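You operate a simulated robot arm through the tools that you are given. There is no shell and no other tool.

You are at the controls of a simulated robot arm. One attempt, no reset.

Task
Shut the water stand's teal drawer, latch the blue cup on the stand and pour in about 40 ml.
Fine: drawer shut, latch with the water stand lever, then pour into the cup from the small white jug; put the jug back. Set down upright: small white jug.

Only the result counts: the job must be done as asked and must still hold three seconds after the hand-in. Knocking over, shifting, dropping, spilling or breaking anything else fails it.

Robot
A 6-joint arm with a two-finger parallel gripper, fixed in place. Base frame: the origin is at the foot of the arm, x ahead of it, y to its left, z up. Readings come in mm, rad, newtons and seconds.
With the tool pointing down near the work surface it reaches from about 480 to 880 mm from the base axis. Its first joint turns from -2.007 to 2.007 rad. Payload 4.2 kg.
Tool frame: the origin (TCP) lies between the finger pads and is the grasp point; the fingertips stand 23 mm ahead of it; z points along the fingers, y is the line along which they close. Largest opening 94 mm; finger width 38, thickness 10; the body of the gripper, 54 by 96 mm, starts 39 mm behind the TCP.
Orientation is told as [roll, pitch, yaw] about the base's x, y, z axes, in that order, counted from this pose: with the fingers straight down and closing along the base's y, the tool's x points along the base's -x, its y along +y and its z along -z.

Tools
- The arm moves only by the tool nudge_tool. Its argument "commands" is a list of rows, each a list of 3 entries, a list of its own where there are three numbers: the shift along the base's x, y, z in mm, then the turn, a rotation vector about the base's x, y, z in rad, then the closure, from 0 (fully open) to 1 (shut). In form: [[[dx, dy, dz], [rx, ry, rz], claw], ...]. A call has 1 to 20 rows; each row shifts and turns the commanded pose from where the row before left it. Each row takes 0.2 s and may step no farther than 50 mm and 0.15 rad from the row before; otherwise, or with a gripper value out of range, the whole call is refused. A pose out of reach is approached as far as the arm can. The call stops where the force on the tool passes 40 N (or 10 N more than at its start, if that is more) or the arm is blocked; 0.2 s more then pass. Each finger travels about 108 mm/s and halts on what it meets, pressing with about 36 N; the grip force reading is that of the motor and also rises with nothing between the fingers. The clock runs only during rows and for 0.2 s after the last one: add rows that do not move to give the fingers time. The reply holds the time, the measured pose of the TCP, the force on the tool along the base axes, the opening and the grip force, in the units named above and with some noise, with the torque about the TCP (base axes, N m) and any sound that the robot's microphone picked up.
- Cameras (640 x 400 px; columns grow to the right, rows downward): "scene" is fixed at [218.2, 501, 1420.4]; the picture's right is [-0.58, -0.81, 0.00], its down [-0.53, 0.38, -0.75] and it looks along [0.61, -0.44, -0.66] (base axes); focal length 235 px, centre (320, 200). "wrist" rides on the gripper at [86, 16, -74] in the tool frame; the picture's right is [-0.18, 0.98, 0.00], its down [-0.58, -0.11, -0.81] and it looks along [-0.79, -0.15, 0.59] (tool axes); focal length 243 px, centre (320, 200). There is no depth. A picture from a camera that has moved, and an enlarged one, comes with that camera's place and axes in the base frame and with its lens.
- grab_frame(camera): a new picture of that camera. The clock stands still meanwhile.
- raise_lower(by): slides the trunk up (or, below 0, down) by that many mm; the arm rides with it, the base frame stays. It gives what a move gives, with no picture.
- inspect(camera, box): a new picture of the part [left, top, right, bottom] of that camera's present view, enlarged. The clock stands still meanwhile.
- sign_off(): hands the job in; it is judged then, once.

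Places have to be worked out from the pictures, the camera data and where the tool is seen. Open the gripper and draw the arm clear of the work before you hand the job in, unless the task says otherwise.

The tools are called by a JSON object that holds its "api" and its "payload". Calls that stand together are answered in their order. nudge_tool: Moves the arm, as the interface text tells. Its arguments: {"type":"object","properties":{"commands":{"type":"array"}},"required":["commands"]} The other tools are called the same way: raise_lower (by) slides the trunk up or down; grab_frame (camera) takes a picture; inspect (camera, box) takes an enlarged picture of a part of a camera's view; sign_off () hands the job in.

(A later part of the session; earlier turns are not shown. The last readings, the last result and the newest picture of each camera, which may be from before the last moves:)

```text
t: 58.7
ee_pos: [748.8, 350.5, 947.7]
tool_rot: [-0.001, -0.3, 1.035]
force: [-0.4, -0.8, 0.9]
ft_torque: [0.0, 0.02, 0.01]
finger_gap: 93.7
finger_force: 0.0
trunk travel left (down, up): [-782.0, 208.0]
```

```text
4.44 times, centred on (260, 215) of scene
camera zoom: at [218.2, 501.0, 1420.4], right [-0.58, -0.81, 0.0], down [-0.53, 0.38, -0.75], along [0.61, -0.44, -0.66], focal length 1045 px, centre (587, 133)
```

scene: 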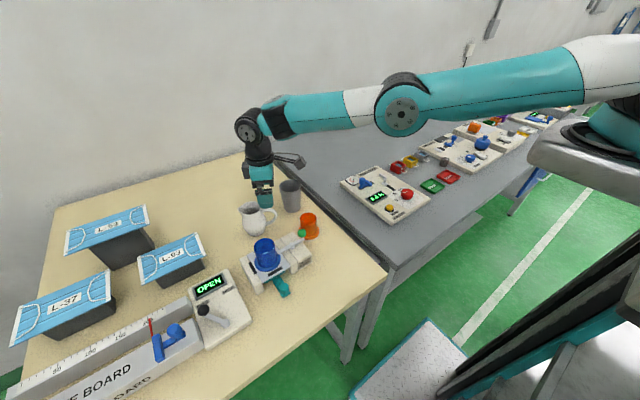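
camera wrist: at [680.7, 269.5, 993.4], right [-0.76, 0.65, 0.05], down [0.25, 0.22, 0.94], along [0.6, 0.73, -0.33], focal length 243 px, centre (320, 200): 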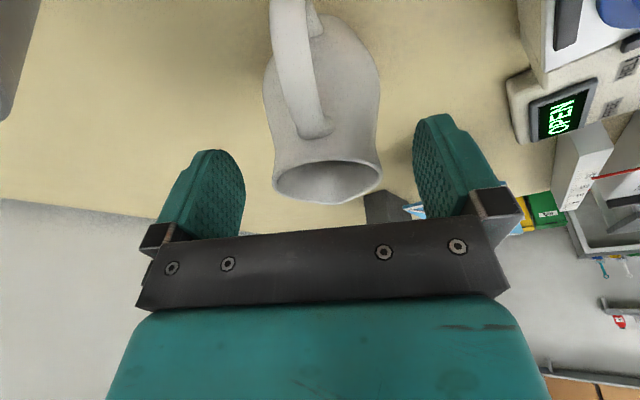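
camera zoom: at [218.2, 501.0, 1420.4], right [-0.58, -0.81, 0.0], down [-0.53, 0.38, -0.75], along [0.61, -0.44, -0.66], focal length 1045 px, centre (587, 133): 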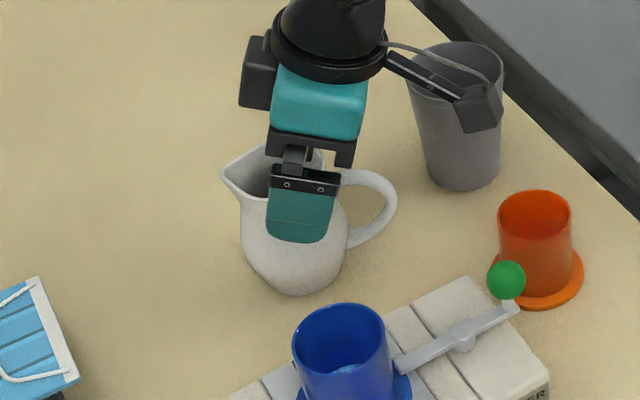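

Prediction and picture agree within a pixel: the jug is centred between the fingers. I make the final 40 mm approach and check for contact.

{"api": "nudge_tool", "payload": {"commands": [[[3, 5.1, -19], [0, 0, 0], 0], [[2.4, 4, -15], [0, 0, 0], 0], [[0.5, 0.8, -3], [0, 0, 0], 0], [[0, 0, 0], [0, 0, 0], 0]]}}

{"api": "grab_frame", "payload": {"camera": "wrist"}}

{"api": "inspect", "payload": {"camera": "scene", "box": [215, 170, 305, 260]}}

```text
t: 59.7
ee_pos: [754.9, 361.0, 911.1]
tool_rot: [-0.001, -0.303, 1.036]
force: [0.8, 0.3, 0.0]
ft_torque: [0.03, 0.02, 0.0]
finger_gap: 94.2
finger_force: 0.0
trunk travel left (down, up): [-782.0, 208.0]
```

```text
taken
camera wrist: at [686.2, 279.2, 956.2], right [-0.76, 0.65, 0.05], down [0.26, 0.22, 0.94], along [0.6, 0.73, -0.33], focal length 243 px, centre (320, 200)
```

wrist: 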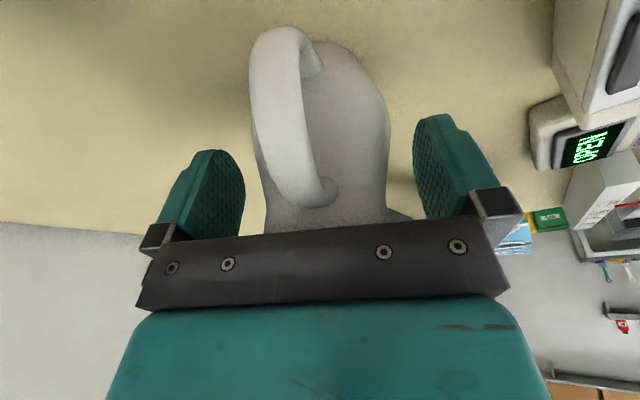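

```text
4.44 times, centred on (260, 215) of scene
camera zoom: at [218.2, 501.0, 1420.4], right [-0.58, -0.81, 0.0], down [-0.53, 0.38, -0.75], along [0.61, -0.44, -0.66], focal length 1045 px, centre (587, 133)
```

zoom: 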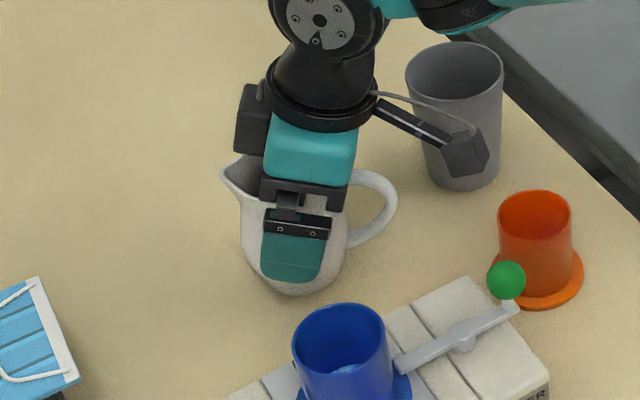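

The fingers straddle the belly with no contact. I close on the jug; this pose, TCP ≈ (753.6, 362.1, 910.8) with rotation [0, -0.302, 1.036], is also my reference for putting it back.

{"api": "nudge_tool", "payload": {"commands": [[[0, 0, 0], [0, 0, 0], 1], [[0, 0, 0], [0, 0, 0], 1], [[0, 0, 0], [0, 0, 0], 1]]}}

{"api": "inspect", "payload": {"camera": "wrist", "box": [180, 10, 460, 240]}}

```text
t: 60.5
ee_pos: [755.2, 361.1, 910.7]
tool_rot: [-0.001, -0.301, 1.036]
force: [-1.0, 0.8, 0.5]
ft_torque: [0.02, -0.05, 0.0]
finger_gap: 69.9
finger_force: 35.9
trunk travel left (down, up): [-782.0, 208.0]
```

```text
1.74 times, centred on (320, 125) of wrist
camera zoom: at [686.2, 279.3, 956.3], right [-0.76, 0.65, 0.05], down [0.26, 0.22, 0.94], along [0.6, 0.73, -0.33], focal length 422 px, centre (320, 330)
```

zoom: 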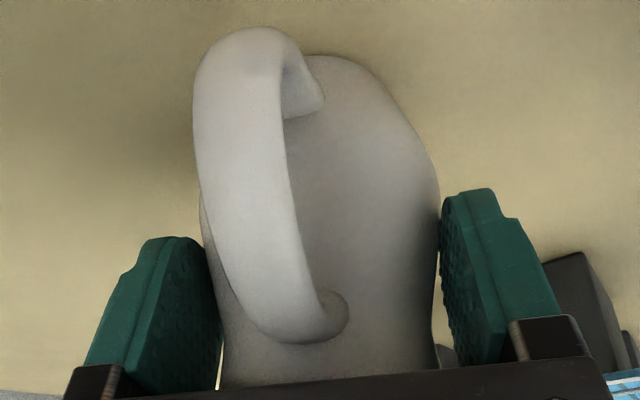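

Gripped at 69.9 mm. I lift slowly by a few millimetres and check weight and slip.

{"api": "nudge_tool", "payload": {"commands": [[[0, 0, 3], [0, 0, 0], 1], [[0, 0, 5], [0, 0, 0], 1], [[0, 0, 7], [0, 0, 0], 1], [[0, 0, 0], [0, 0, 0], 1]]}}

{"api": "inspect", "payload": {"camera": "wrist", "box": [180, 10, 460, 240]}}

{"api": "inspect", "payload": {"camera": "scene", "box": [215, 170, 305, 260]}}

```text
t: 61.5
ee_pos: [754.5, 362.0, 925.8]
tool_rot: [0.0, -0.301, 1.035]
force: [-0.3, -0.3, -3.9]
ft_torque: [-0.05, 0.0, -0.02]
finger_gap: 69.6
finger_force: 36.5
trunk travel left (down, up): [-782.0, 208.0]
```

```text
1.74 times, centred on (320, 125) of wrist
camera zoom: at [685.8, 279.4, 971.1], right [-0.76, 0.65, 0.05], down [0.26, 0.22, 0.94], along [0.6, 0.73, -0.33], focal length 422 px, centre (320, 330)
```

zoom: 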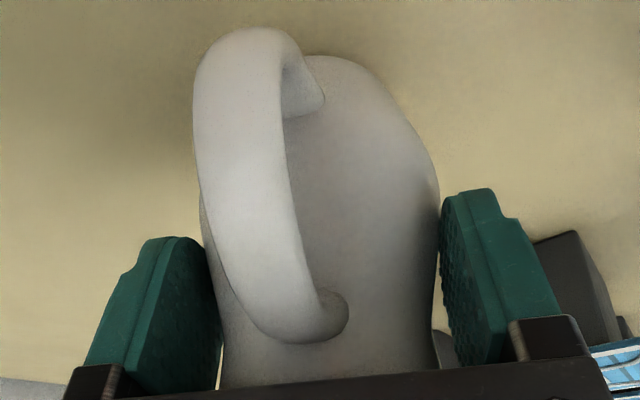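

```text
4.44 times, centred on (260, 215) of scene
camera zoom: at [218.2, 501.0, 1420.4], right [-0.58, -0.81, 0.0], down [-0.53, 0.38, -0.75], along [0.61, -0.44, -0.66], focal length 1045 px, centre (587, 133)
```

zoom: 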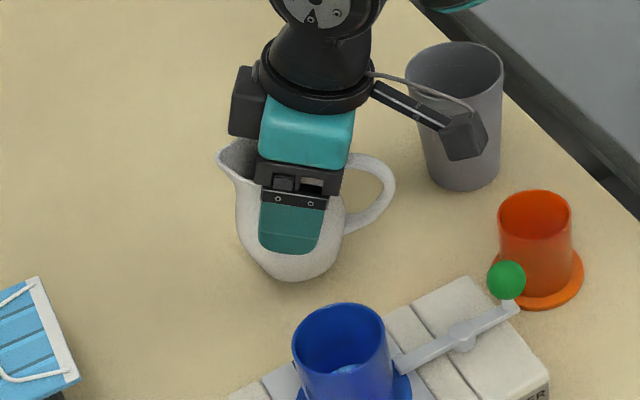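

The jug lifts without slipping and weighs about 0.4 kg with water. I raise it upright to TCP z≈1045, which puts its base above everything.

{"api": "nudge_tool", "payload": {"commands": [[[0, 0, 10], [0, 0, 0], 1], [[0, 0, 20], [0, 0, 0], 1], [[0, 0, 25], [0, 0, 0], 1], [[0, 0, 25], [0, 0, 0], 1], [[0, 0, 25], [0, 0, 0], 1], [[0, 0, 14], [0, 0, 0], 1], [[0, 0, 0], [0, 0, 0], 1]]}}

```text
t: 63.1
ee_pos: [753.6, 362.6, 1044.8]
tool_rot: [0.001, -0.301, 1.036]
force: [0.2, 0.1, -3.6]
ft_torque: [0.01, 0.0, -0.01]
finger_gap: 69.9
finger_force: 35.9
trunk travel left (down, up): [-782.0, 208.0]
```

Holding steady at about 3.7 N. I carry it toward the cup while yawing it so the spout ends up pointing at azimuth 150°, toward the robot's left.

{"api": "nudge_tool", "payload": {"commands": [[[-4, 0.5, 0], [0, 0, 0.06], 1], [[-7, 0.9, 0], [0, 0, 0.1], 1], [[-7, 0.9, 0], [0, 0, 0.1], 1], [[-7, 0.9, 0], [0, 0, 0.1], 1], [[-7, 0.9, 0], [0, 0, 0.1], 1], [[-7, 0.9, 0], [0, 0, 0.1], 1], [[-7, 0.9, 0], [0, 0, 0.1], 1], [[-7, 0.9, 0], [0, 0, 0.1], 1], [[-7, 0.9, 0], [0, 0, 0.1], 1], [[0, 0, 0], [0, 0, 0], 1]]}}

{"api": "grab_frame", "payload": {"camera": "scene"}}

```text
t: 65.3
ee_pos: [694.3, 369.7, 1044.1]
tool_rot: [0.0, -0.299, 1.899]
force: [-0.5, 0.3, -4.2]
ft_torque: [-0.01, -0.03, 0.0]
finger_gap: 69.5
finger_force: 35.7
trunk travel left (down, up): [-782.0, 208.0]
```

```text
taken
```

scene: 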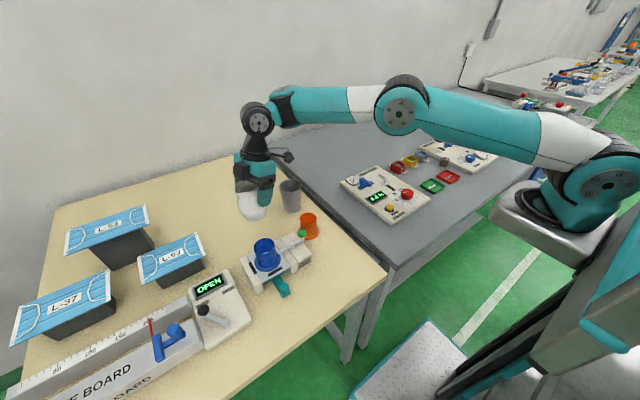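

All fine. I finish the yaw and bring the upright jug beside and above the cup.

{"api": "nudge_tool", "payload": {"commands": [[[-6, 1, 0], [0, 0, 0.08], 1], [[-8, 1, 0], [0, 0, 0.1], 1], [[-8, 1, 0], [0, 0, 0.1], 1], [[-8, 1, 0], [0, 0, 0.1], 1], [[-8, 1, 0], [0, 0, 0.1], 1], [[-8, 1, 0], [0, 0, 0.1], 1], [[-6, 1, 0], [0, 0, 0.1], 1], [[-3.3, 0.3, 0], [0, 0, 0.039], 1], [[0, 0, 0], [0, 0, 0], 1]]}}

{"api": "inspect", "payload": {"camera": "scene", "box": [210, 150, 340, 300]}}

{"api": "grab_frame", "payload": {"camera": "wrist"}}

```text
t: 67.3
ee_pos: [636.4, 355.5, 1037.5]
tool_rot: [0.0, -0.297, 2.618]
force: [0.2, -0.1, -3.3]
ft_torque: [0.01, -0.03, 0.0]
finger_gap: 69.5
finger_force: 36.2
out of reach, approached as far as the arm can: row 3, 5, 6, 8
trunk travel left (down, up): [-782.0, 208.0]
```

```text
2.67 times, centred on (275, 225) of scene
camera zoom: at [218.2, 501.0, 1420.4], right [-0.58, -0.81, 0.0], down [-0.53, 0.38, -0.75], along [0.61, -0.44, -0.66], focal length 627 px, centre (440, 133)
```

zoom: 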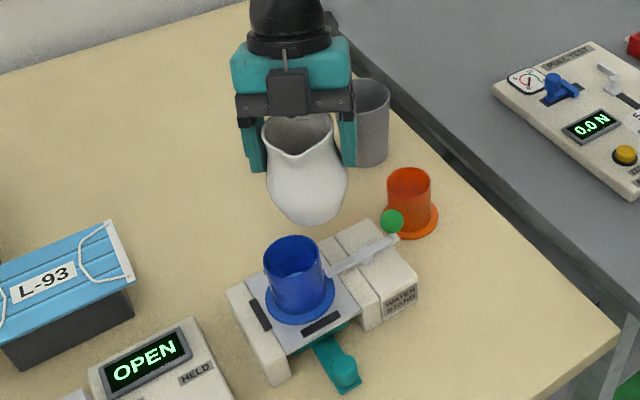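

```text
taken
camera wrist: at [718.0, 288.8, 1083.5], right [-0.65, -0.76, 0.05], down [-0.22, 0.25, 0.94], along [-0.73, 0.6, -0.33], focal length 243 px, centre (320, 200)
```

wrist: 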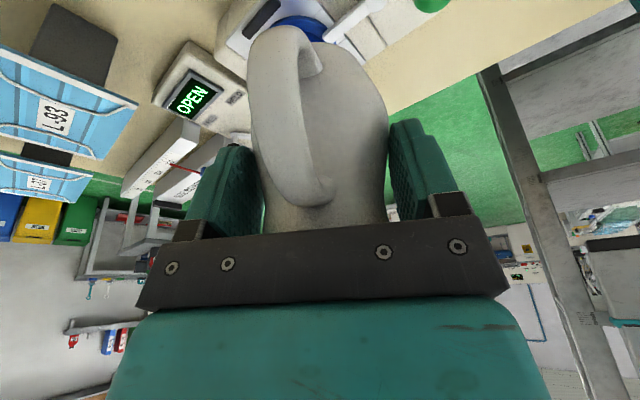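

The jug is upright near the cup and I can see into its mouth from the scene camera. I zoom in to find the water level, and view the cup from here.

{"api": "inspect", "payload": {"camera": "scene", "box": [262, 185, 302, 225]}}

{"api": "inspect", "payload": {"camera": "scene", "box": [245, 225, 295, 285]}}

```text
10.00 times, centred on (282, 205) of scene
camera zoom: at [218.2, 501.0, 1420.4], right [-0.58, -0.81, 0.0], down [-0.53, 0.38, -0.75], along [0.61, -0.44, -0.66], focal length 2351 px, centre (700, 150)
```

zoom: 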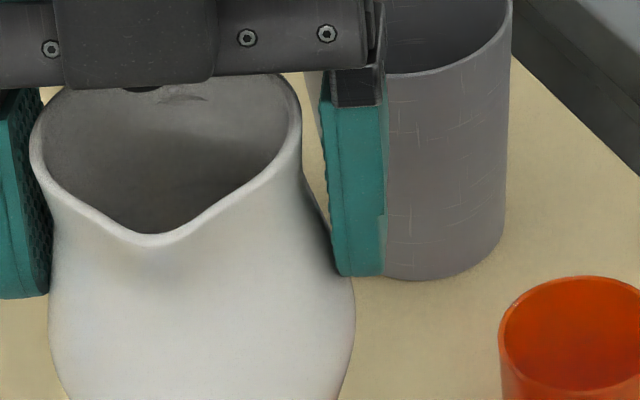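

```text
6.67 times, centred on (270, 255) of scene
camera zoom: at [218.2, 501.0, 1420.4], right [-0.58, -0.81, 0.0], down [-0.53, 0.38, -0.75], along [0.61, -0.44, -0.66], focal length 1567 px, centre (653, -167)
```

zoom: 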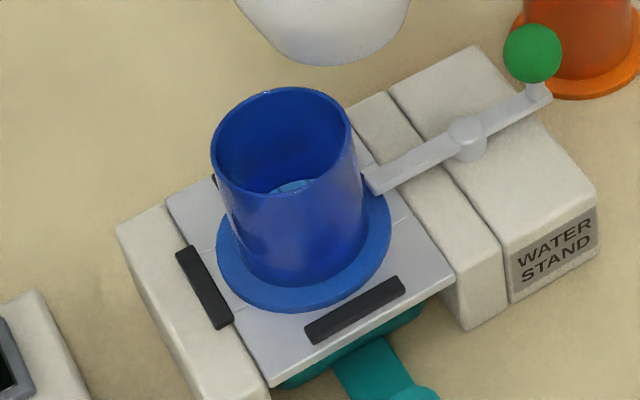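

The computed lip position matches the picture, and the cup centre is (597.5, 400) with rim z≈948.5. I start tilting: first 35° with the jug kept high, bringing the lip over the cup centre.

{"api": "nudge_tool", "payload": {"commands": [[[0, 0, 0], [-0.0436, -0.0756, 0], 1], [[0, 0, 0], [-0.0436, -0.0756, 0], 1], [[0, 0, 0], [-0.0436, -0.0756, 0], 1], [[2.7, 4.35, 0], [-0.0436, -0.0756, 0], 1], [[2.7, 4.35, 0], [-0.0436, -0.0756, 0], 1], [[2.7, 4.35, 0], [-0.0436, -0.0756, 0], 1], [[2.7, 4.35, 0], [-0.0436, -0.0756, 0], 1], [[0, 0, 0], [0, 0, 0], 1]]}}

{"api": "inspect", "payload": {"camera": "scene", "box": [210, 150, 340, 300]}}

{"api": "grab_frame", "payload": {"camera": "wrist"}}

```text
t: 69.1
ee_pos: [648.4, 372.3, 1037.3]
tool_rot: [-0.001, 0.313, 2.615]
force: [0.7, -0.5, -3.4]
ft_torque: [-0.03, 0.01, 0.01]
finger_gap: 69.3
finger_force: 36.0
trunk travel left (down, up): [-782.0, 208.0]
```

```text
2.67 times, centred on (275, 225) of scene
camera zoom: at [218.2, 501.0, 1420.4], right [-0.58, -0.81, 0.0], down [-0.53, 0.38, -0.75], along [0.61, -0.44, -0.66], focal length 627 px, centre (440, 133)
```

zoom: 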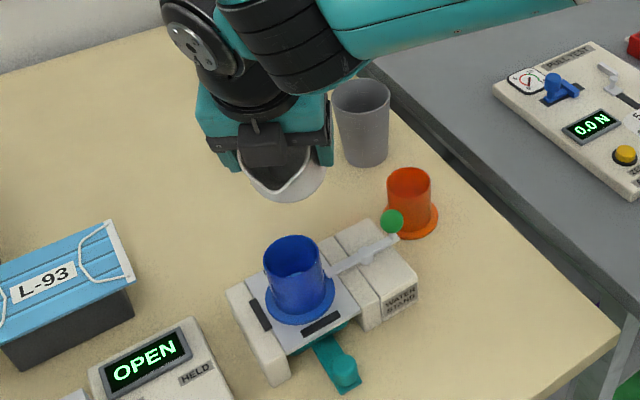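

```text
taken
camera wrist: at [690.3, 328.8, 1134.8], right [-0.64, -0.76, -0.06], down [-0.64, 0.5, 0.59], along [-0.42, 0.42, -0.81], focal length 243 px, centre (320, 200)
```

wrist: 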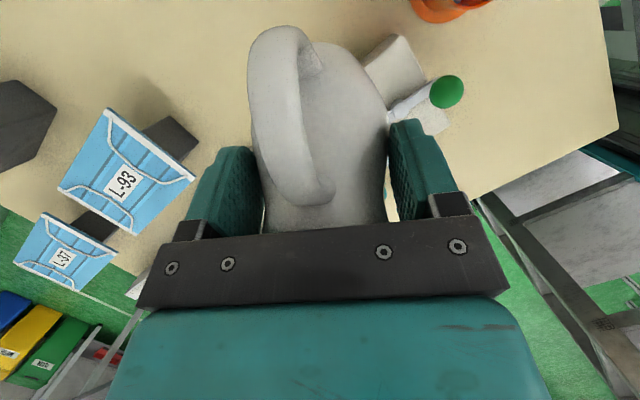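

The tilt is at 35° with no slip. I zoom on the lip to verify its position over the cup before tilting further.

{"api": "inspect", "payload": {"camera": "scene", "box": [250, 190, 300, 230]}}

```text
10.00 times, centred on (275, 210) of scene
camera zoom: at [218.2, 501.0, 1420.4], right [-0.58, -0.81, 0.0], down [-0.53, 0.38, -0.75], along [0.61, -0.44, -0.66], focal length 2351 px, centre (770, 100)
```

zoom: 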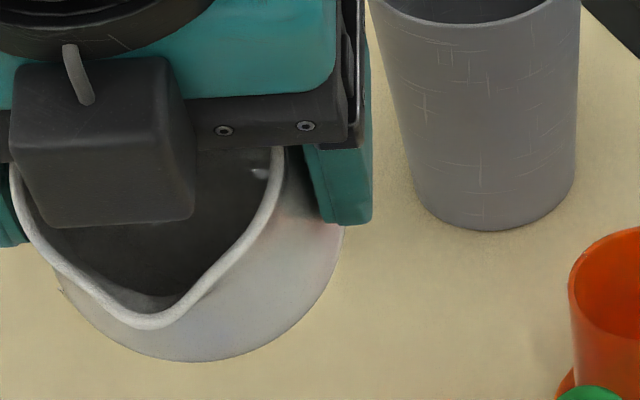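

The lip is where I computed it. The dark area inside may be the water surface close to the lip, so I zoom closer.

{"api": "inspect", "payload": {"camera": "scene", "box": [250, 203, 280, 225]}}

{"api": "nudge_tool", "payload": {"commands": [[[0, 0, 0], [0, 0, 0], 1], [[0, 0, 0], [0, 0, 0], 1]]}}

```text
16.00 times, centred on (265, 214) of scene
camera zoom: at [218.2, 501.0, 1420.4], right [-0.58, -0.81, 0.0], down [-0.53, 0.38, -0.75], along [0.61, -0.44, -0.66], focal length 3762 px, centre (1200, -24)
```

zoom: 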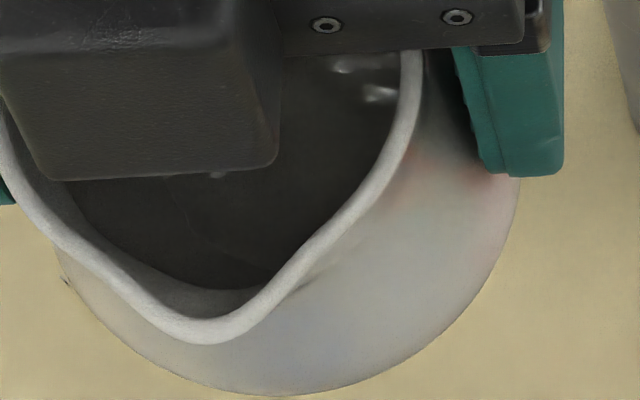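

```text
t: 69.7
ee_pos: [648.7, 373.3, 1037.1]
tool_rot: [-0.002, 0.311, 2.614]
force: [-0.2, -0.2, -4.0]
ft_torque: [0.04, 0.04, 0.0]
finger_gap: 69.2
finger_force: 36.3
trunk travel left (down, up): [-782.0, 208.0]
```

The water surface is visible a little below the lip already, so I estimate pouring starts near 45–48° and 40 ml is reached around 55°. I lower the jug so the lip is about 27 mm above the cup rim and tilt to about 42°.

{"api": "nudge_tool", "payload": {"commands": [[[0, -0.4, -12], [0, 0, 0], 1], [[0, -0.4, -13], [0, 0, 0], 1], [[0, -0.4, -13], [-0.02, -0.0346, 0], 1], [[0, -0.4, -13], [-0.02, -0.0346, 0], 1], [[0, 0, 0], [-0.02, -0.0346, 0], 1], [[0, 0, 0], [0, 0, 0], 1]]}}

{"api": "inspect", "payload": {"camera": "scene", "box": [240, 190, 310, 280]}}

```text
t: 71.1
ee_pos: [648.1, 370.5, 986.1]
tool_rot: [-0.002, 0.431, 2.615]
force: [-0.5, -0.1, -3.5]
ft_torque: [0.02, 0.03, 0.0]
finger_gap: 69.3
finger_force: 36.2
trunk travel left (down, up): [-782.0, 208.0]
```

```text
4.44 times, centred on (275, 235) of scene
camera zoom: at [218.2, 501.0, 1420.4], right [-0.58, -0.81, 0.0], down [-0.53, 0.38, -0.75], along [0.61, -0.44, -0.66], focal length 1045 px, centre (520, 44)
```

zoom: 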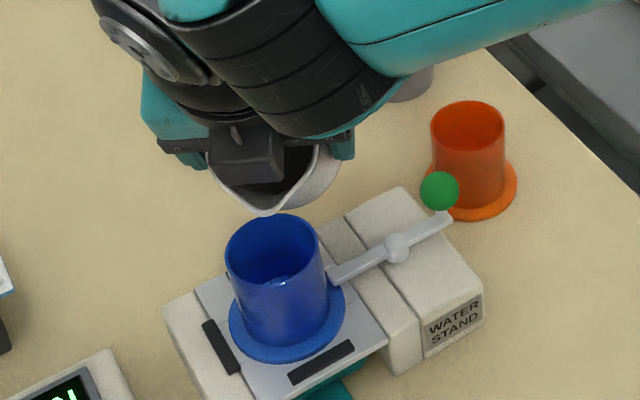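

Lip sits over the cup opening (601, 398, 976) and the cup stays visible. I tilt in 2° steps, holding the lip in place; first to 44°.

{"api": "nudge_tool", "payload": {"commands": [[[-0.3, 0.2, 1.9], [-0.01745, -0.0302, 0], 1], [[0, 0, 0], [0, 0, 0], 1], [[0, 0, 0], [0, 0, 0], 1]]}}

{"api": "inspect", "payload": {"camera": "scene", "box": [245, 215, 295, 265]}}

```text
t: 71.9
ee_pos: [648.7, 371.3, 988.4]
tool_rot: [-0.002, 0.468, 2.616]
force: [0.0, 0.6, -3.1]
ft_torque: [0.02, 0.07, 0.02]
finger_gap: 69.5
finger_force: 35.9
trunk travel left (down, up): [-782.0, 208.0]
```

```text
8.00 times, centred on (270, 240) of scene
camera zoom: at [218.2, 501.0, 1420.4], right [-0.58, -0.81, 0.0], down [-0.53, 0.38, -0.75], along [0.61, -0.44, -0.66], focal length 1881 px, centre (720, -120)
```

zoom: 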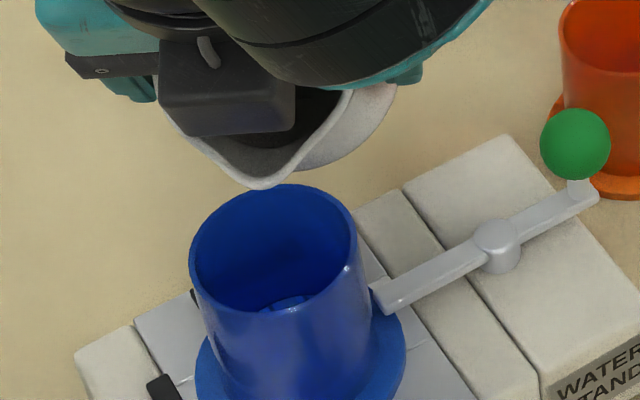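

No flow yet. I go on to 46° and 48°.

{"api": "nudge_tool", "payload": {"commands": [[[-0.4, 0.2, 1.9], [-0.01745, -0.0302, 0], 1], [[0, 0, 0], [0, 0, 0], 1], [[-0.4, 0.25, 1.9], [-0.01745, -0.0302, 0], 1], [[0, 0, 0], [0, 0, 0], 1], [[0, 0, 0], [0, 0, 0], 1]]}}

{"api": "inspect", "payload": {"camera": "scene", "box": [245, 215, 295, 265]}}

```text
t: 73.1
ee_pos: [646.1, 372.2, 992.6]
tool_rot: [-0.003, 0.535, 2.616]
force: [-0.1, -0.5, -2.8]
ft_torque: [0.03, 0.05, -0.01]
finger_gap: 69.6
finger_force: 36.0
trunk travel left (down, up): [-782.0, 208.0]
```

```text
8.00 times, centred on (270, 240) of scene
camera zoom: at [218.2, 501.0, 1420.4], right [-0.58, -0.81, 0.0], down [-0.53, 0.38, -0.75], along [0.61, -0.44, -0.66], focal length 1881 px, centre (720, -120)
```

zoom: 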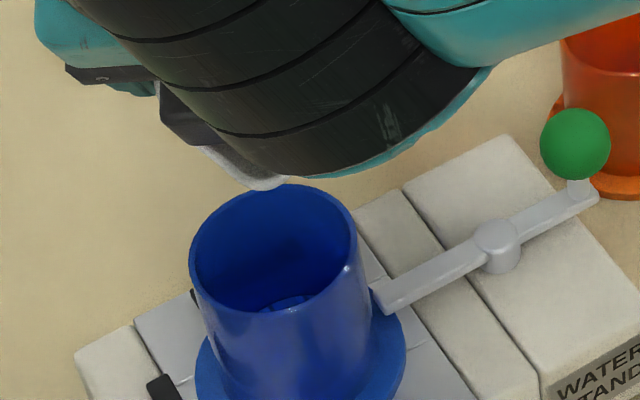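

Still nothing in the cup at 48°. Next 50°, with a short wait.

{"api": "nudge_tool", "payload": {"commands": [[[-0.45, 0.25, 1.9], [-0.01745, -0.0302, 0], 1], [[0, 0, 0], [0, 0, 0], 1], [[0, 0, 0], [0, 0, 0], 1], [[0, 0, 0], [0, 0, 0], 1]]}}

{"api": "inspect", "payload": {"camera": "scene", "box": [245, 215, 295, 265]}}

```text
t: 74.1
ee_pos: [645.7, 373.3, 994.2]
tool_rot: [-0.001, 0.569, 2.614]
force: [-0.5, -0.1, -3.6]
ft_torque: [0.03, 0.07, 0.0]
finger_gap: 69.2
finger_force: 35.9
trunk travel left (down, up): [-782.0, 208.0]
```

```text
8.00 times, centred on (270, 240) of scene
camera zoom: at [218.2, 501.0, 1420.4], right [-0.58, -0.81, 0.0], down [-0.53, 0.38, -0.75], along [0.61, -0.44, -0.66], focal length 1881 px, centre (720, -120)
```

zoom: 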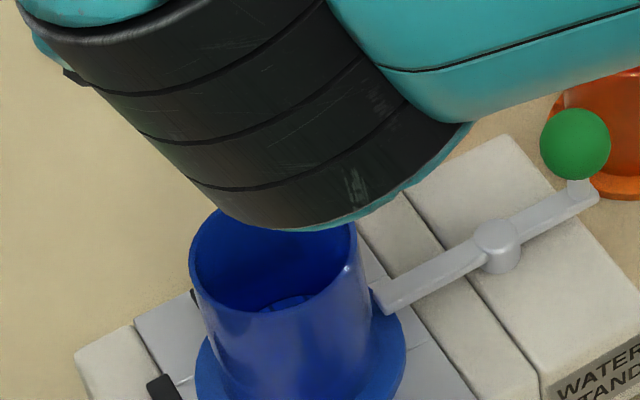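

At 50° still no water visible on the cup floor. I go to 52°.

{"api": "nudge_tool", "payload": {"commands": [[[-0.6, 0.3, 1.85], [-0.01745, -0.0302, 0], 1], [[0, 0, 0], [0, 0, 0], 1], [[0, 0, 0], [0, 0, 0], 1], [[0, 0, 0], [0, 0, 0], 1]]}}

{"api": "inspect", "payload": {"camera": "scene", "box": [245, 215, 295, 265]}}

{"api": "grab_frame", "payload": {"camera": "wrist"}}

```text
t: 75.1
ee_pos: [644.9, 371.8, 995.5]
tool_rot: [-0.007, 0.603, 2.614]
force: [0.8, 0.0, -3.2]
ft_torque: [0.02, 0.06, -0.02]
finger_gap: 69.1
finger_force: 36.0
trunk travel left (down, up): [-782.0, 208.0]
```

```text
8.00 times, centred on (270, 240) of scene
camera zoom: at [218.2, 501.0, 1420.4], right [-0.58, -0.81, 0.0], down [-0.53, 0.38, -0.75], along [0.61, -0.44, -0.66], focal length 1881 px, centre (720, -120)
```

zoom: 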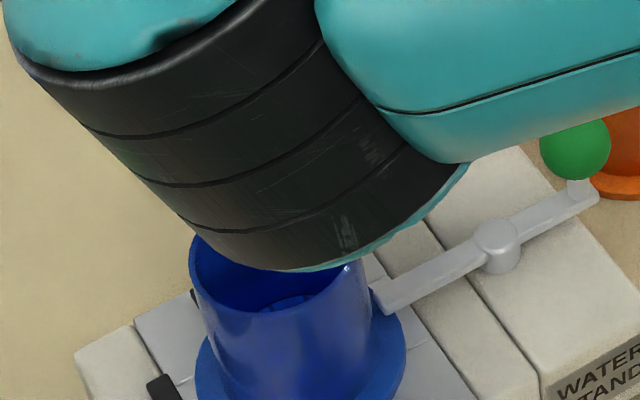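

```text
taken
camera wrist: at [661.0, 342.5, 1105.9], right [-0.62, -0.77, -0.11], down [-0.76, 0.56, 0.33], along [-0.2, 0.29, -0.94], focal length 243 px, centre (320, 200)
```

wrist: 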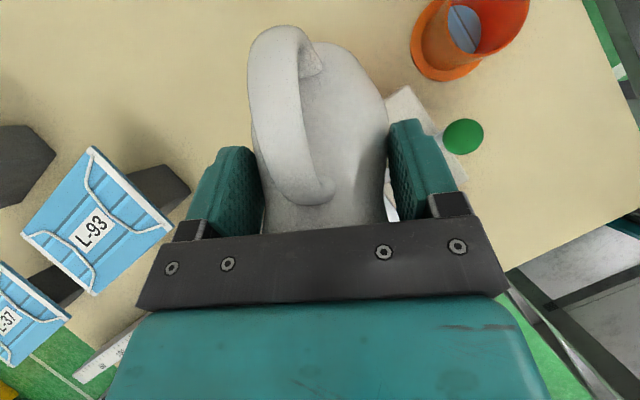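

At 52° still no flow and no sound. I go to 54° and pause.

{"api": "nudge_tool", "payload": {"commands": [[[-0.6, 0.3, 1.8], [-0.01745, -0.0302, 0], 1], [[0, 0, 0], [0, 0, 0], 1], [[0, 0, 0], [0, 0, 0], 1], [[0, 0, 0], [0, 0, 0], 1]]}}

{"api": "inspect", "payload": {"camera": "scene", "box": [245, 215, 295, 265]}}

```text
t: 76.1
ee_pos: [639.3, 367.3, 995.3]
tool_rot: [-0.002, 0.639, 2.616]
force: [-0.4, -0.3, -3.7]
ft_torque: [0.03, 0.09, -0.03]
finger_gap: 69.3
finger_force: 35.7
out of reach, approached as far as the arm can: row 1
trunk travel left (down, up): [-782.0, 208.0]
```

```text
8.00 times, centred on (270, 240) of scene
camera zoom: at [218.2, 501.0, 1420.4], right [-0.58, -0.81, 0.0], down [-0.53, 0.38, -0.75], along [0.61, -0.44, -0.66], focal length 1881 px, centre (720, -120)
```

zoom: 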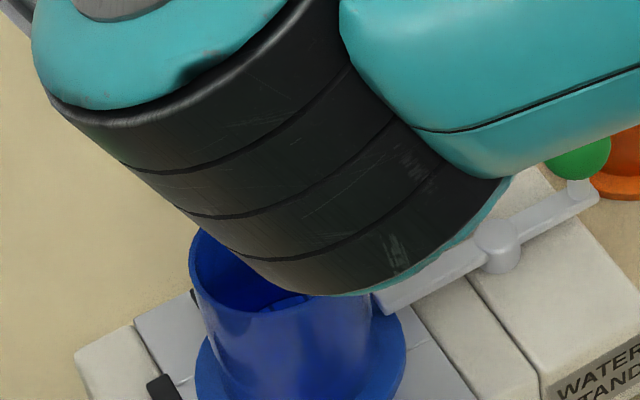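

At 54° the solver reports a reach limit and the TCP shifted about 5 mm, though the lip is still over the cup. I look at the whole arm configuration.

{"api": "grab_frame", "payload": {"camera": "scene"}}

```text
taken
```

scene: 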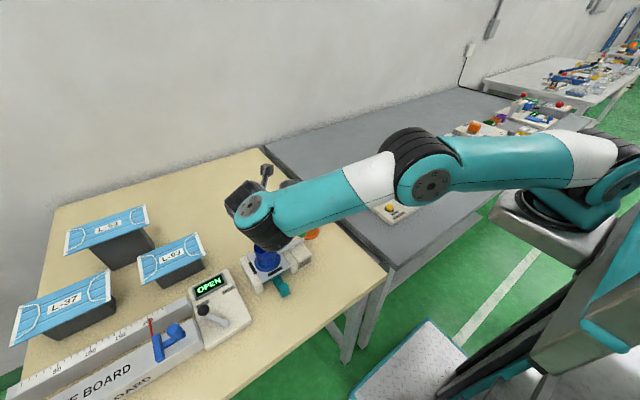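

No flow yet at 54°, and the sideways tilt seems to run into a wrist limit. I back off to 50°, re-centre the lip, and swing the jug about the lip so it pours straight toward the robot (azimuth 180°), which is a pure pitch for the arm.

{"api": "nudge_tool", "payload": {"commands": [[[3.6, 2.3, -1], [0.01745, 0.0302, 0], 1], [[3.6, 2.2, -1.3], [0.01745, 0.0302, 0], 1], [[0, 0, 0], [0, 0, 0], 1], [[2.1, 4.0, 0], [0, 0, 0.0873], 1], [[1.7, 4.2, 0], [0, 0, 0.0873], 1], [[1.4, 4.4, 0], [0, 0, 0.0873], 1], [[0, 0, 0], [0, 0, 0], 1]]}}

{"api": "inspect", "payload": {"camera": "scene", "box": [220, 170, 330, 290]}}

```text
t: 77.7
ee_pos: [651.8, 384.5, 993.6]
tool_rot: [-0.002, 0.57, 2.879]
force: [0.4, 0.3, -4.1]
ft_torque: [0.04, 0.03, -0.01]
finger_gap: 69.4
finger_force: 35.6
trunk travel left (down, up): [-782.0, 208.0]
```

```text
3.33 times, centred on (275, 230) of scene
camera zoom: at [218.2, 501.0, 1420.4], right [-0.58, -0.81, 0.0], down [-0.53, 0.38, -0.75], along [0.61, -0.44, -0.66], focal length 784 px, centre (470, 100)
```

zoom: 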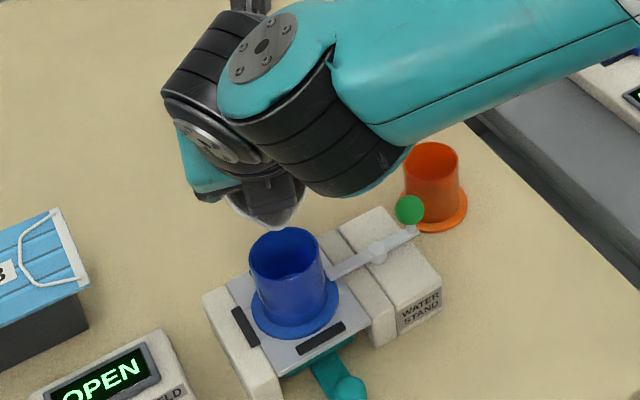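

That worked, and the cup is visible again. I continue the swing to azimuth 180°.

{"api": "nudge_tool", "payload": {"commands": [[[1.0, 4.5, 0], [0, 0, 0.0873], 1], [[0.6, 4.5, 0], [0, 0, 0.0873], 1], [[0.2, 4.6, 0], [0, 0, 0.0873], 1], [[0, 0, 0], [0, 0, 0], 1]]}}

{"api": "inspect", "payload": {"camera": "scene", "box": [220, 170, 330, 290]}}

```text
t: 78.7
ee_pos: [653.3, 398.5, 993.6]
tool_rot: [-0.002, 0.569, 3.139]
force: [0.2, 0.1, -3.3]
ft_torque: [0.01, 0.08, 0.01]
finger_gap: 69.1
finger_force: 36.4
trunk travel left (down, up): [-782.0, 208.0]
```

```text
3.33 times, centred on (275, 230) of scene
camera zoom: at [218.2, 501.0, 1420.4], right [-0.58, -0.81, 0.0], down [-0.53, 0.38, -0.75], along [0.61, -0.44, -0.66], focal length 784 px, centre (470, 100)
```

zoom: 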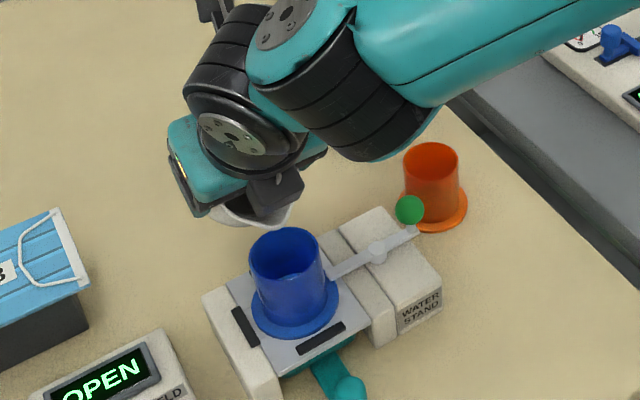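

The jug now pours straight toward the robot and the cup mouth is visible. I zoom on the lip and cup, then continue tilting.

{"api": "inspect", "payload": {"camera": "scene", "box": [245, 215, 295, 265]}}

{"api": "nudge_tool", "payload": {"commands": [[[-0.65, 0, 1.85], [0, -0.0349, 0], 1], [[0, 0, 0], [0, 0, 0], 1], [[-0.7, 0, 1.8], [0, -0.0349, 0], 1], [[0, 0, 0], [0, 0, 0], 1], [[0, 0, 0], [0, 0, 0], 1]]}}

{"api": "inspect", "payload": {"camera": "scene", "box": [245, 215, 295, 265]}}

```text
8.00 times, centred on (270, 240) of scene
camera zoom: at [218.2, 501.0, 1420.4], right [-0.58, -0.81, 0.0], down [-0.53, 0.38, -0.75], along [0.61, -0.44, -0.66], focal length 1881 px, centre (720, -120)
```

zoom: 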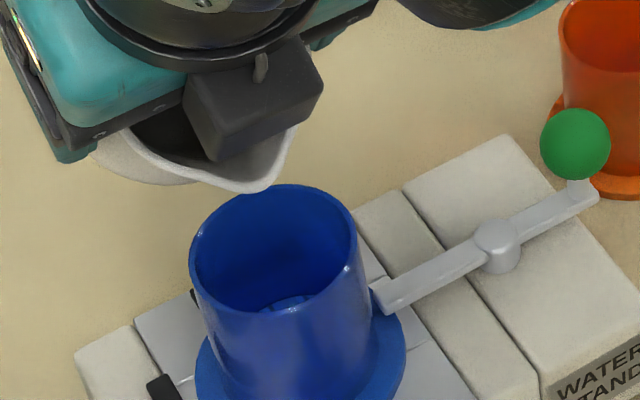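

```text
t: 79.9
ee_pos: [651.8, 399.5, 996.4]
tool_rot: [-0.001, 0.64, 3.139]
force: [-0.5, -0.7, -2.5]
ft_torque: [0.0, 0.05, -0.01]
finger_gap: 69.0
finger_force: 35.9
trunk travel left (down, up): [-782.0, 208.0]
```

```text
8.00 times, centred on (270, 240) of scene
camera zoom: at [218.2, 501.0, 1420.4], right [-0.58, -0.81, 0.0], down [-0.53, 0.38, -0.75], along [0.61, -0.44, -0.66], focal length 1881 px, centre (720, -120)
```

zoom: 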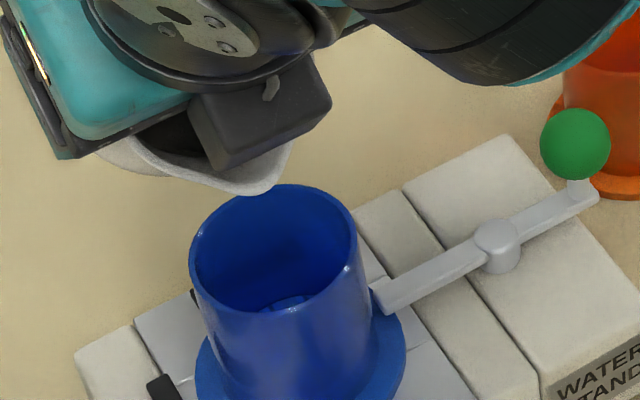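

The cup interior is clearly visible and there is no flow at 54°. On to 56° and then 58°.

{"api": "nudge_tool", "payload": {"commands": [[[-0.7, 0, 1.8], [0, -0.0349, 0], 1], [[0, 0, 0], [0, 0, 0], 1], [[0, 0, 0], [0, 0, 0], 1], [[0, 0, 0], [0, 0, 0], 1]]}}

{"api": "inspect", "payload": {"camera": "scene", "box": [245, 215, 295, 265]}}

{"api": "nudge_tool", "payload": {"commands": [[[-0.8, 0, 1.7], [0, -0.0349, 0], 1], [[0, 0, 0], [0, 0, 0], 1], [[0, 0, 0], [0, 0, 0], 1], [[0, 0, 0], [0, 0, 0], 1]]}}

{"api": "inspect", "payload": {"camera": "scene", "box": [245, 215, 295, 265]}}

```text
t: 80.9
ee_pos: [652.3, 397.9, 998.3]
tool_rot: [-0.005, 0.673, 3.138]
force: [-0.2, 0.4, -4.3]
ft_torque: [0.05, 0.06, 0.01]
finger_gap: 68.9
finger_force: 36.4
trunk travel left (down, up): [-782.0, 208.0]
```

```text
8.00 times, centred on (270, 240) of scene
camera zoom: at [218.2, 501.0, 1420.4], right [-0.58, -0.81, 0.0], down [-0.53, 0.38, -0.75], along [0.61, -0.44, -0.66], focal length 1881 px, centre (720, -120)
```

zoom: 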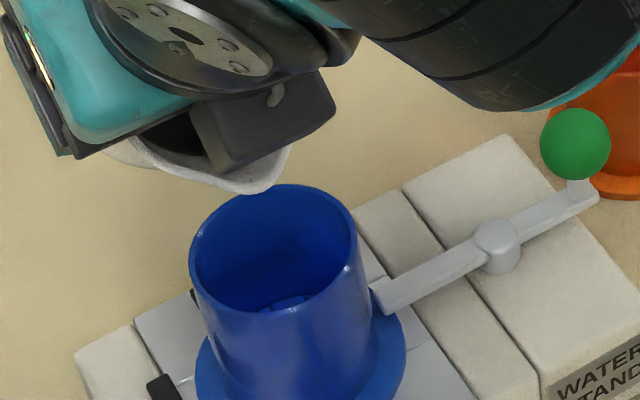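

```text
t: 81.9
ee_pos: [651.2, 398.4, 999.5]
tool_rot: [-0.002, 0.709, 3.137]
force: [-0.4, 0.3, -2.9]
ft_torque: [-0.01, 0.07, 0.01]
finger_gap: 69.0
finger_force: 35.4
trunk travel left (down, up): [-782.0, 208.0]
```

```text
8.00 times, centred on (270, 240) of scene
camera zoom: at [218.2, 501.0, 1420.4], right [-0.58, -0.81, 0.0], down [-0.53, 0.38, -0.75], along [0.61, -0.44, -0.66], focal length 1881 px, centre (720, -120)
```

zoom: 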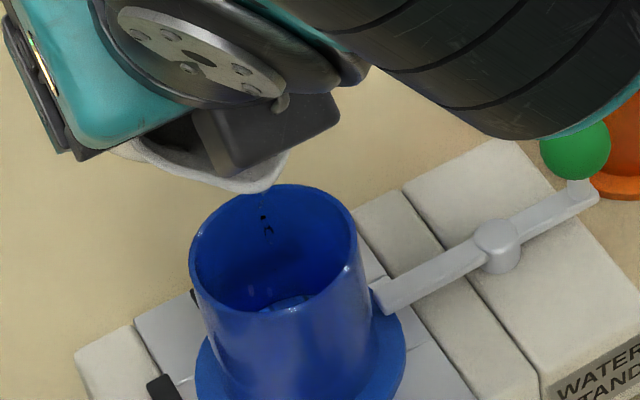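

Drops are now falling from the lip into the cup at 58°. I hold here a moment and watch.

{"api": "nudge_tool", "payload": {"commands": [[[0, 0, 0], [0, 0, 0], 1], [[0, 0, 0], [0, 0, 0], 1], [[0, 0, 0], [0, 0, 0], 1]]}}

{"api": "inspect", "payload": {"camera": "scene", "box": [245, 225, 285, 265]}}

```text
t: 82.7
ee_pos: [650.5, 398.2, 1000.9]
tool_rot: [-0.003, 0.709, 3.137]
force: [0.0, -1.1, -3.2]
ft_torque: [0.02, 0.06, -0.02]
finger_gap: 69.0
finger_force: 35.7
trunk travel left (down, up): [-782.0, 208.0]
```

```text
10.00 times, centred on (265, 245) of scene
camera zoom: at [218.2, 501.0, 1420.4], right [-0.58, -0.81, 0.0], down [-0.53, 0.38, -0.75], along [0.61, -0.44, -0.66], focal length 2351 px, centre (870, -250)
```

zoom: 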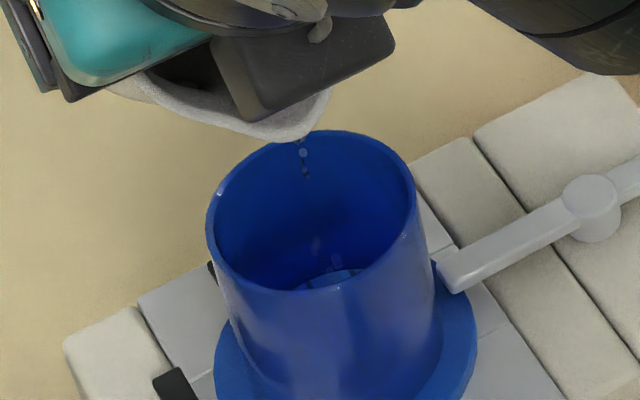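

A thin trickle is landing in the cup. I keep holding and check the level again.

{"api": "nudge_tool", "payload": {"commands": [[[0, 0, 0], [0, 0, 0], 1], [[0, 0, 0], [0, 0, 0], 1], [[0, 0, 0], [0, 0, 0], 1], [[0, 0, 0], [0, 0, 0], 1], [[0, 0, 0], [0, 0, 0], 1]]}}

{"api": "inspect", "payload": {"camera": "scene", "box": [245, 225, 285, 265]}}

```text
t: 83.9
ee_pos: [651.3, 399.4, 999.3]
tool_rot: [-0.001, 0.71, 3.137]
force: [0.2, -0.2, -3.0]
ft_torque: [0.0, 0.07, 0.01]
finger_gap: 69.2
finger_force: 36.0
trunk travel left (down, up): [-782.0, 208.0]
```

```text
10.00 times, centred on (265, 245) of scene
camera zoom: at [218.2, 501.0, 1420.4], right [-0.58, -0.81, 0.0], down [-0.53, 0.38, -0.75], along [0.61, -0.44, -0.66], focal length 2351 px, centre (870, -250)
```

zoom: 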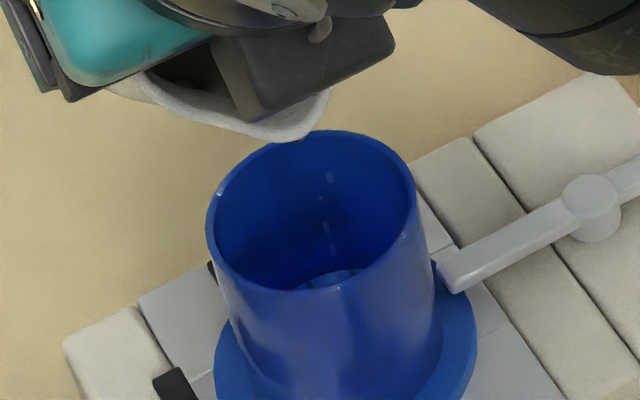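

The trickle is nearly spent and there is hardly any level change. I add 1° and hold.

{"api": "nudge_tool", "payload": {"commands": [[[-0.45, 0, 0.85], [0, -0.01745, 0], 1], [[0, 0, 0], [0, 0, 0], 1], [[0, 0, 0], [0, 0, 0], 1], [[0, 0, 0], [0, 0, 0], 1], [[0, 0, 0], [0, 0, 0], 1]]}}

{"api": "inspect", "payload": {"camera": "scene", "box": [245, 225, 285, 265]}}

```text
t: 85.1
ee_pos: [650.8, 398.0, 1001.4]
tool_rot: [-0.003, 0.728, 3.138]
force: [-0.6, -0.4, -3.2]
ft_torque: [0.03, 0.05, -0.01]
finger_gap: 69.0
finger_force: 36.2
trunk travel left (down, up): [-782.0, 208.0]
```

```text
10.00 times, centred on (265, 245) of scene
camera zoom: at [218.2, 501.0, 1420.4], right [-0.58, -0.81, 0.0], down [-0.53, 0.38, -0.75], along [0.61, -0.44, -0.66], focal length 2351 px, centre (870, -250)
```

zoom: 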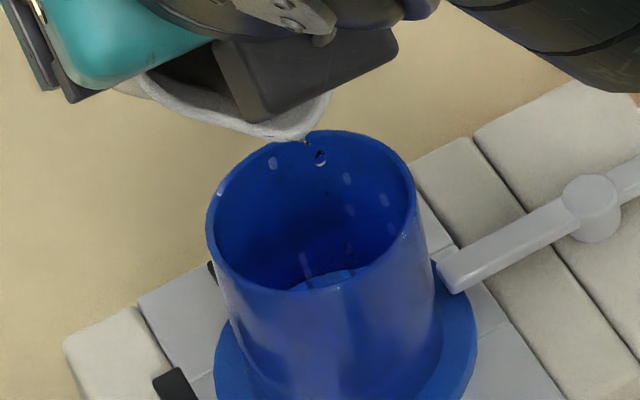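

More drops are falling, all inside the cup. I zoom into the cup interior to read the water level.

{"api": "inspect", "payload": {"camera": "scene", "box": [263, 236, 288, 256]}}

{"api": "nudge_tool", "payload": {"commands": [[[0, 0, 0], [0, 0, 0], 1], [[0, 0, 0], [0, 0, 0], 1], [[0, 0, 0], [0, 0, 0], 1], [[0, 0, 0], [0, 0, 0], 1]]}}

{"api": "inspect", "payload": {"camera": "scene", "box": [263, 236, 288, 256]}}

```text
16.00 times, centred on (276, 246) of scene
camera zoom: at [218.2, 501.0, 1420.4], right [-0.58, -0.81, 0.0], down [-0.53, 0.38, -0.75], along [0.61, -0.44, -0.66], focal length 3762 px, centre (1032, -536)
```

zoom: 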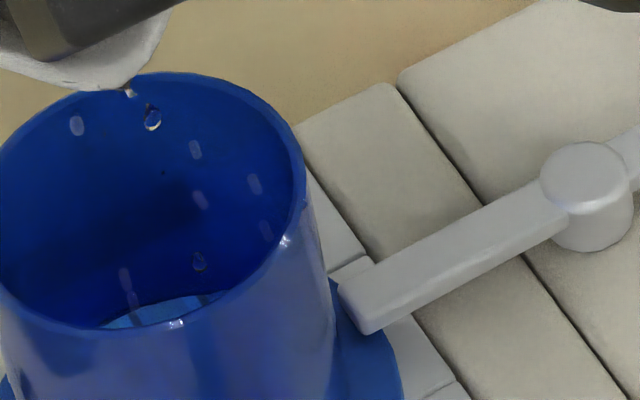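

```text
t: 86.1
ee_pos: [650.6, 397.8, 1000.9]
tool_rot: [-0.003, 0.727, 3.139]
force: [0.1, -0.4, -2.9]
ft_torque: [-0.02, 0.04, 0.0]
finger_gap: 69.0
finger_force: 35.9
trunk travel left (down, up): [-782.0, 208.0]
```

```text
16.00 times, centred on (276, 246) of scene
camera zoom: at [218.2, 501.0, 1420.4], right [-0.58, -0.81, 0.0], down [-0.53, 0.38, -0.75], along [0.61, -0.44, -0.66], focal length 3762 px, centre (1032, -536)
```

zoom: 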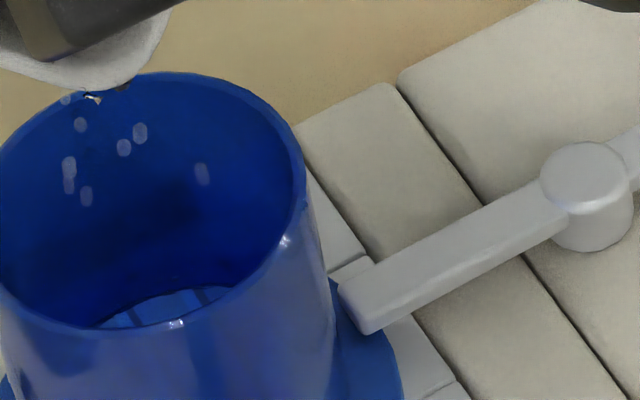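

The water surface has just started to rise (about 2 mm, roughly 4 ml); I calibrate about 3.6 px/mm in this zoom, and 40 ml should be about 23 mm of depth. I tilt 2° more in two steps.

{"api": "nudge_tool", "payload": {"commands": [[[-0.45, 0, 0.85], [0, -0.01745, 0], 1], [[0, 0, 0], [0, 0, 0], 1], [[0, 0, 0], [0, 0, 0], 1], [[-0.45, 0, 0.85], [0, -0.01745, 0], 1], [[0, 0, 0], [0, 0, 0], 1], [[0, 0, 0], [0, 0, 0], 1], [[0, 0, 0], [0, 0, 0], 1]]}}

{"api": "inspect", "payload": {"camera": "scene", "box": [263, 236, 288, 256]}}

{"api": "inspect", "payload": {"camera": "scene", "box": [235, 215, 305, 285]}}

```text
t: 87.7
ee_pos: [648.2, 399.8, 1002.4]
tool_rot: [-0.003, 0.761, 3.138]
force: [-0.3, -0.2, -4.0]
ft_torque: [0.01, 0.09, 0.0]
finger_gap: 68.9
finger_force: 36.4
trunk travel left (down, up): [-782.0, 208.0]
```

```text
16.00 times, centred on (276, 246) of scene
camera zoom: at [218.2, 501.0, 1420.4], right [-0.58, -0.81, 0.0], down [-0.53, 0.38, -0.75], along [0.61, -0.44, -0.66], focal length 3762 px, centre (1032, -536)
```

zoom: 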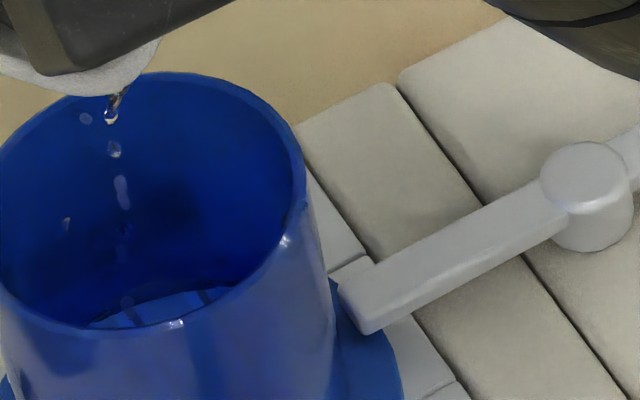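

```text
5.71 times, centred on (270, 250) of scene
camera zoom: at [218.2, 501.0, 1420.4], right [-0.58, -0.81, 0.0], down [-0.53, 0.38, -0.75], along [0.61, -0.44, -0.66], focal length 1343 px, centre (606, -86)
```

zoom: 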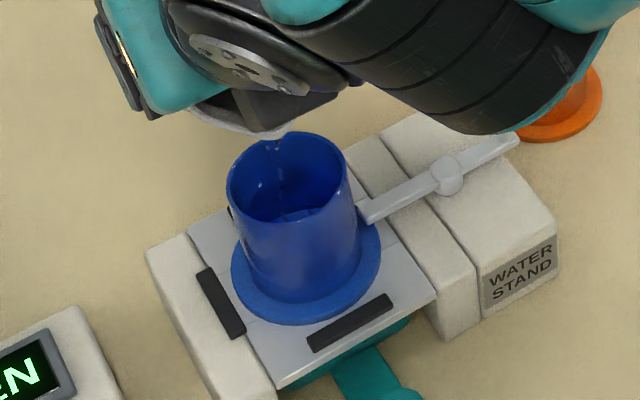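

The stream continues and the level is rising slowly (~3 mm). I hold at 61° and measure again.

{"api": "nudge_tool", "payload": {"commands": [[[0, 0, 0], [0, 0, 0], 1], [[0, 0, 0], [0, 0, 0], 1], [[0, 0, 0], [0, 0, 0], 1], [[0, 0, 0], [0, 0, 0], 1], [[0, 0, 0], [0, 0, 0], 1]]}}

{"api": "inspect", "payload": {"camera": "scene", "box": [263, 236, 288, 256]}}

{"api": "nudge_tool", "payload": {"commands": [[[0, 0, 0], [0, 0, 0], 1], [[0, 0, 0], [0, 0, 0], 1], [[0, 0, 0], [0, 0, 0], 1], [[0, 0, 0], [0, 0, 0], 1], [[0, 0, 0], [0, 0, 0], 1]]}}

{"api": "inspect", "payload": {"camera": "scene", "box": [263, 236, 288, 256]}}

```text
t: 88.9
ee_pos: [649.2, 399.3, 1002.7]
tool_rot: [-0.004, 0.761, 3.139]
force: [-0.6, 0.5, -2.9]
ft_torque: [-0.02, 0.06, -0.03]
finger_gap: 69.1
finger_force: 35.8
trunk travel left (down, up): [-782.0, 208.0]
```

```text
16.00 times, centred on (276, 246) of scene
camera zoom: at [218.2, 501.0, 1420.4], right [-0.58, -0.81, 0.0], down [-0.53, 0.38, -0.75], along [0.61, -0.44, -0.66], focal length 3762 px, centre (1032, -536)
```

zoom: 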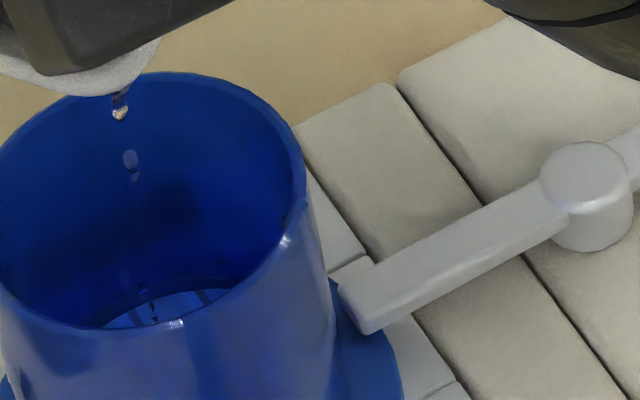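

```text
t: 90.1
ee_pos: [649.3, 398.8, 1000.7]
tool_rot: [-0.005, 0.762, 3.139]
force: [0.1, 0.3, -3.4]
ft_torque: [0.0, 0.09, 0.02]
finger_gap: 68.9
finger_force: 35.7
trunk travel left (down, up): [-782.0, 208.0]
```

```text
16.00 times, centred on (276, 246) of scene
camera zoom: at [218.2, 501.0, 1420.4], right [-0.58, -0.81, 0.0], down [-0.53, 0.38, -0.75], along [0.61, -0.44, -0.66], focal length 3762 px, centre (1032, -536)
```

zoom: 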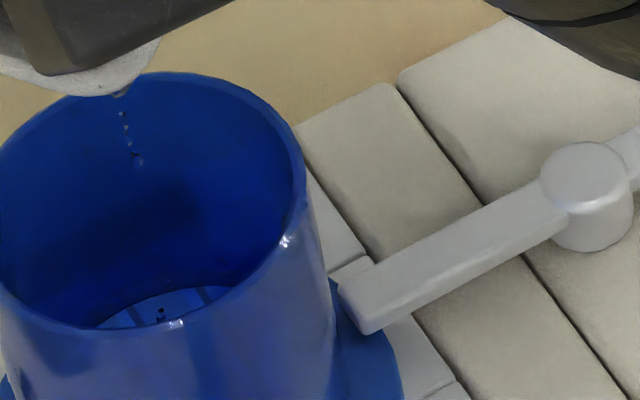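

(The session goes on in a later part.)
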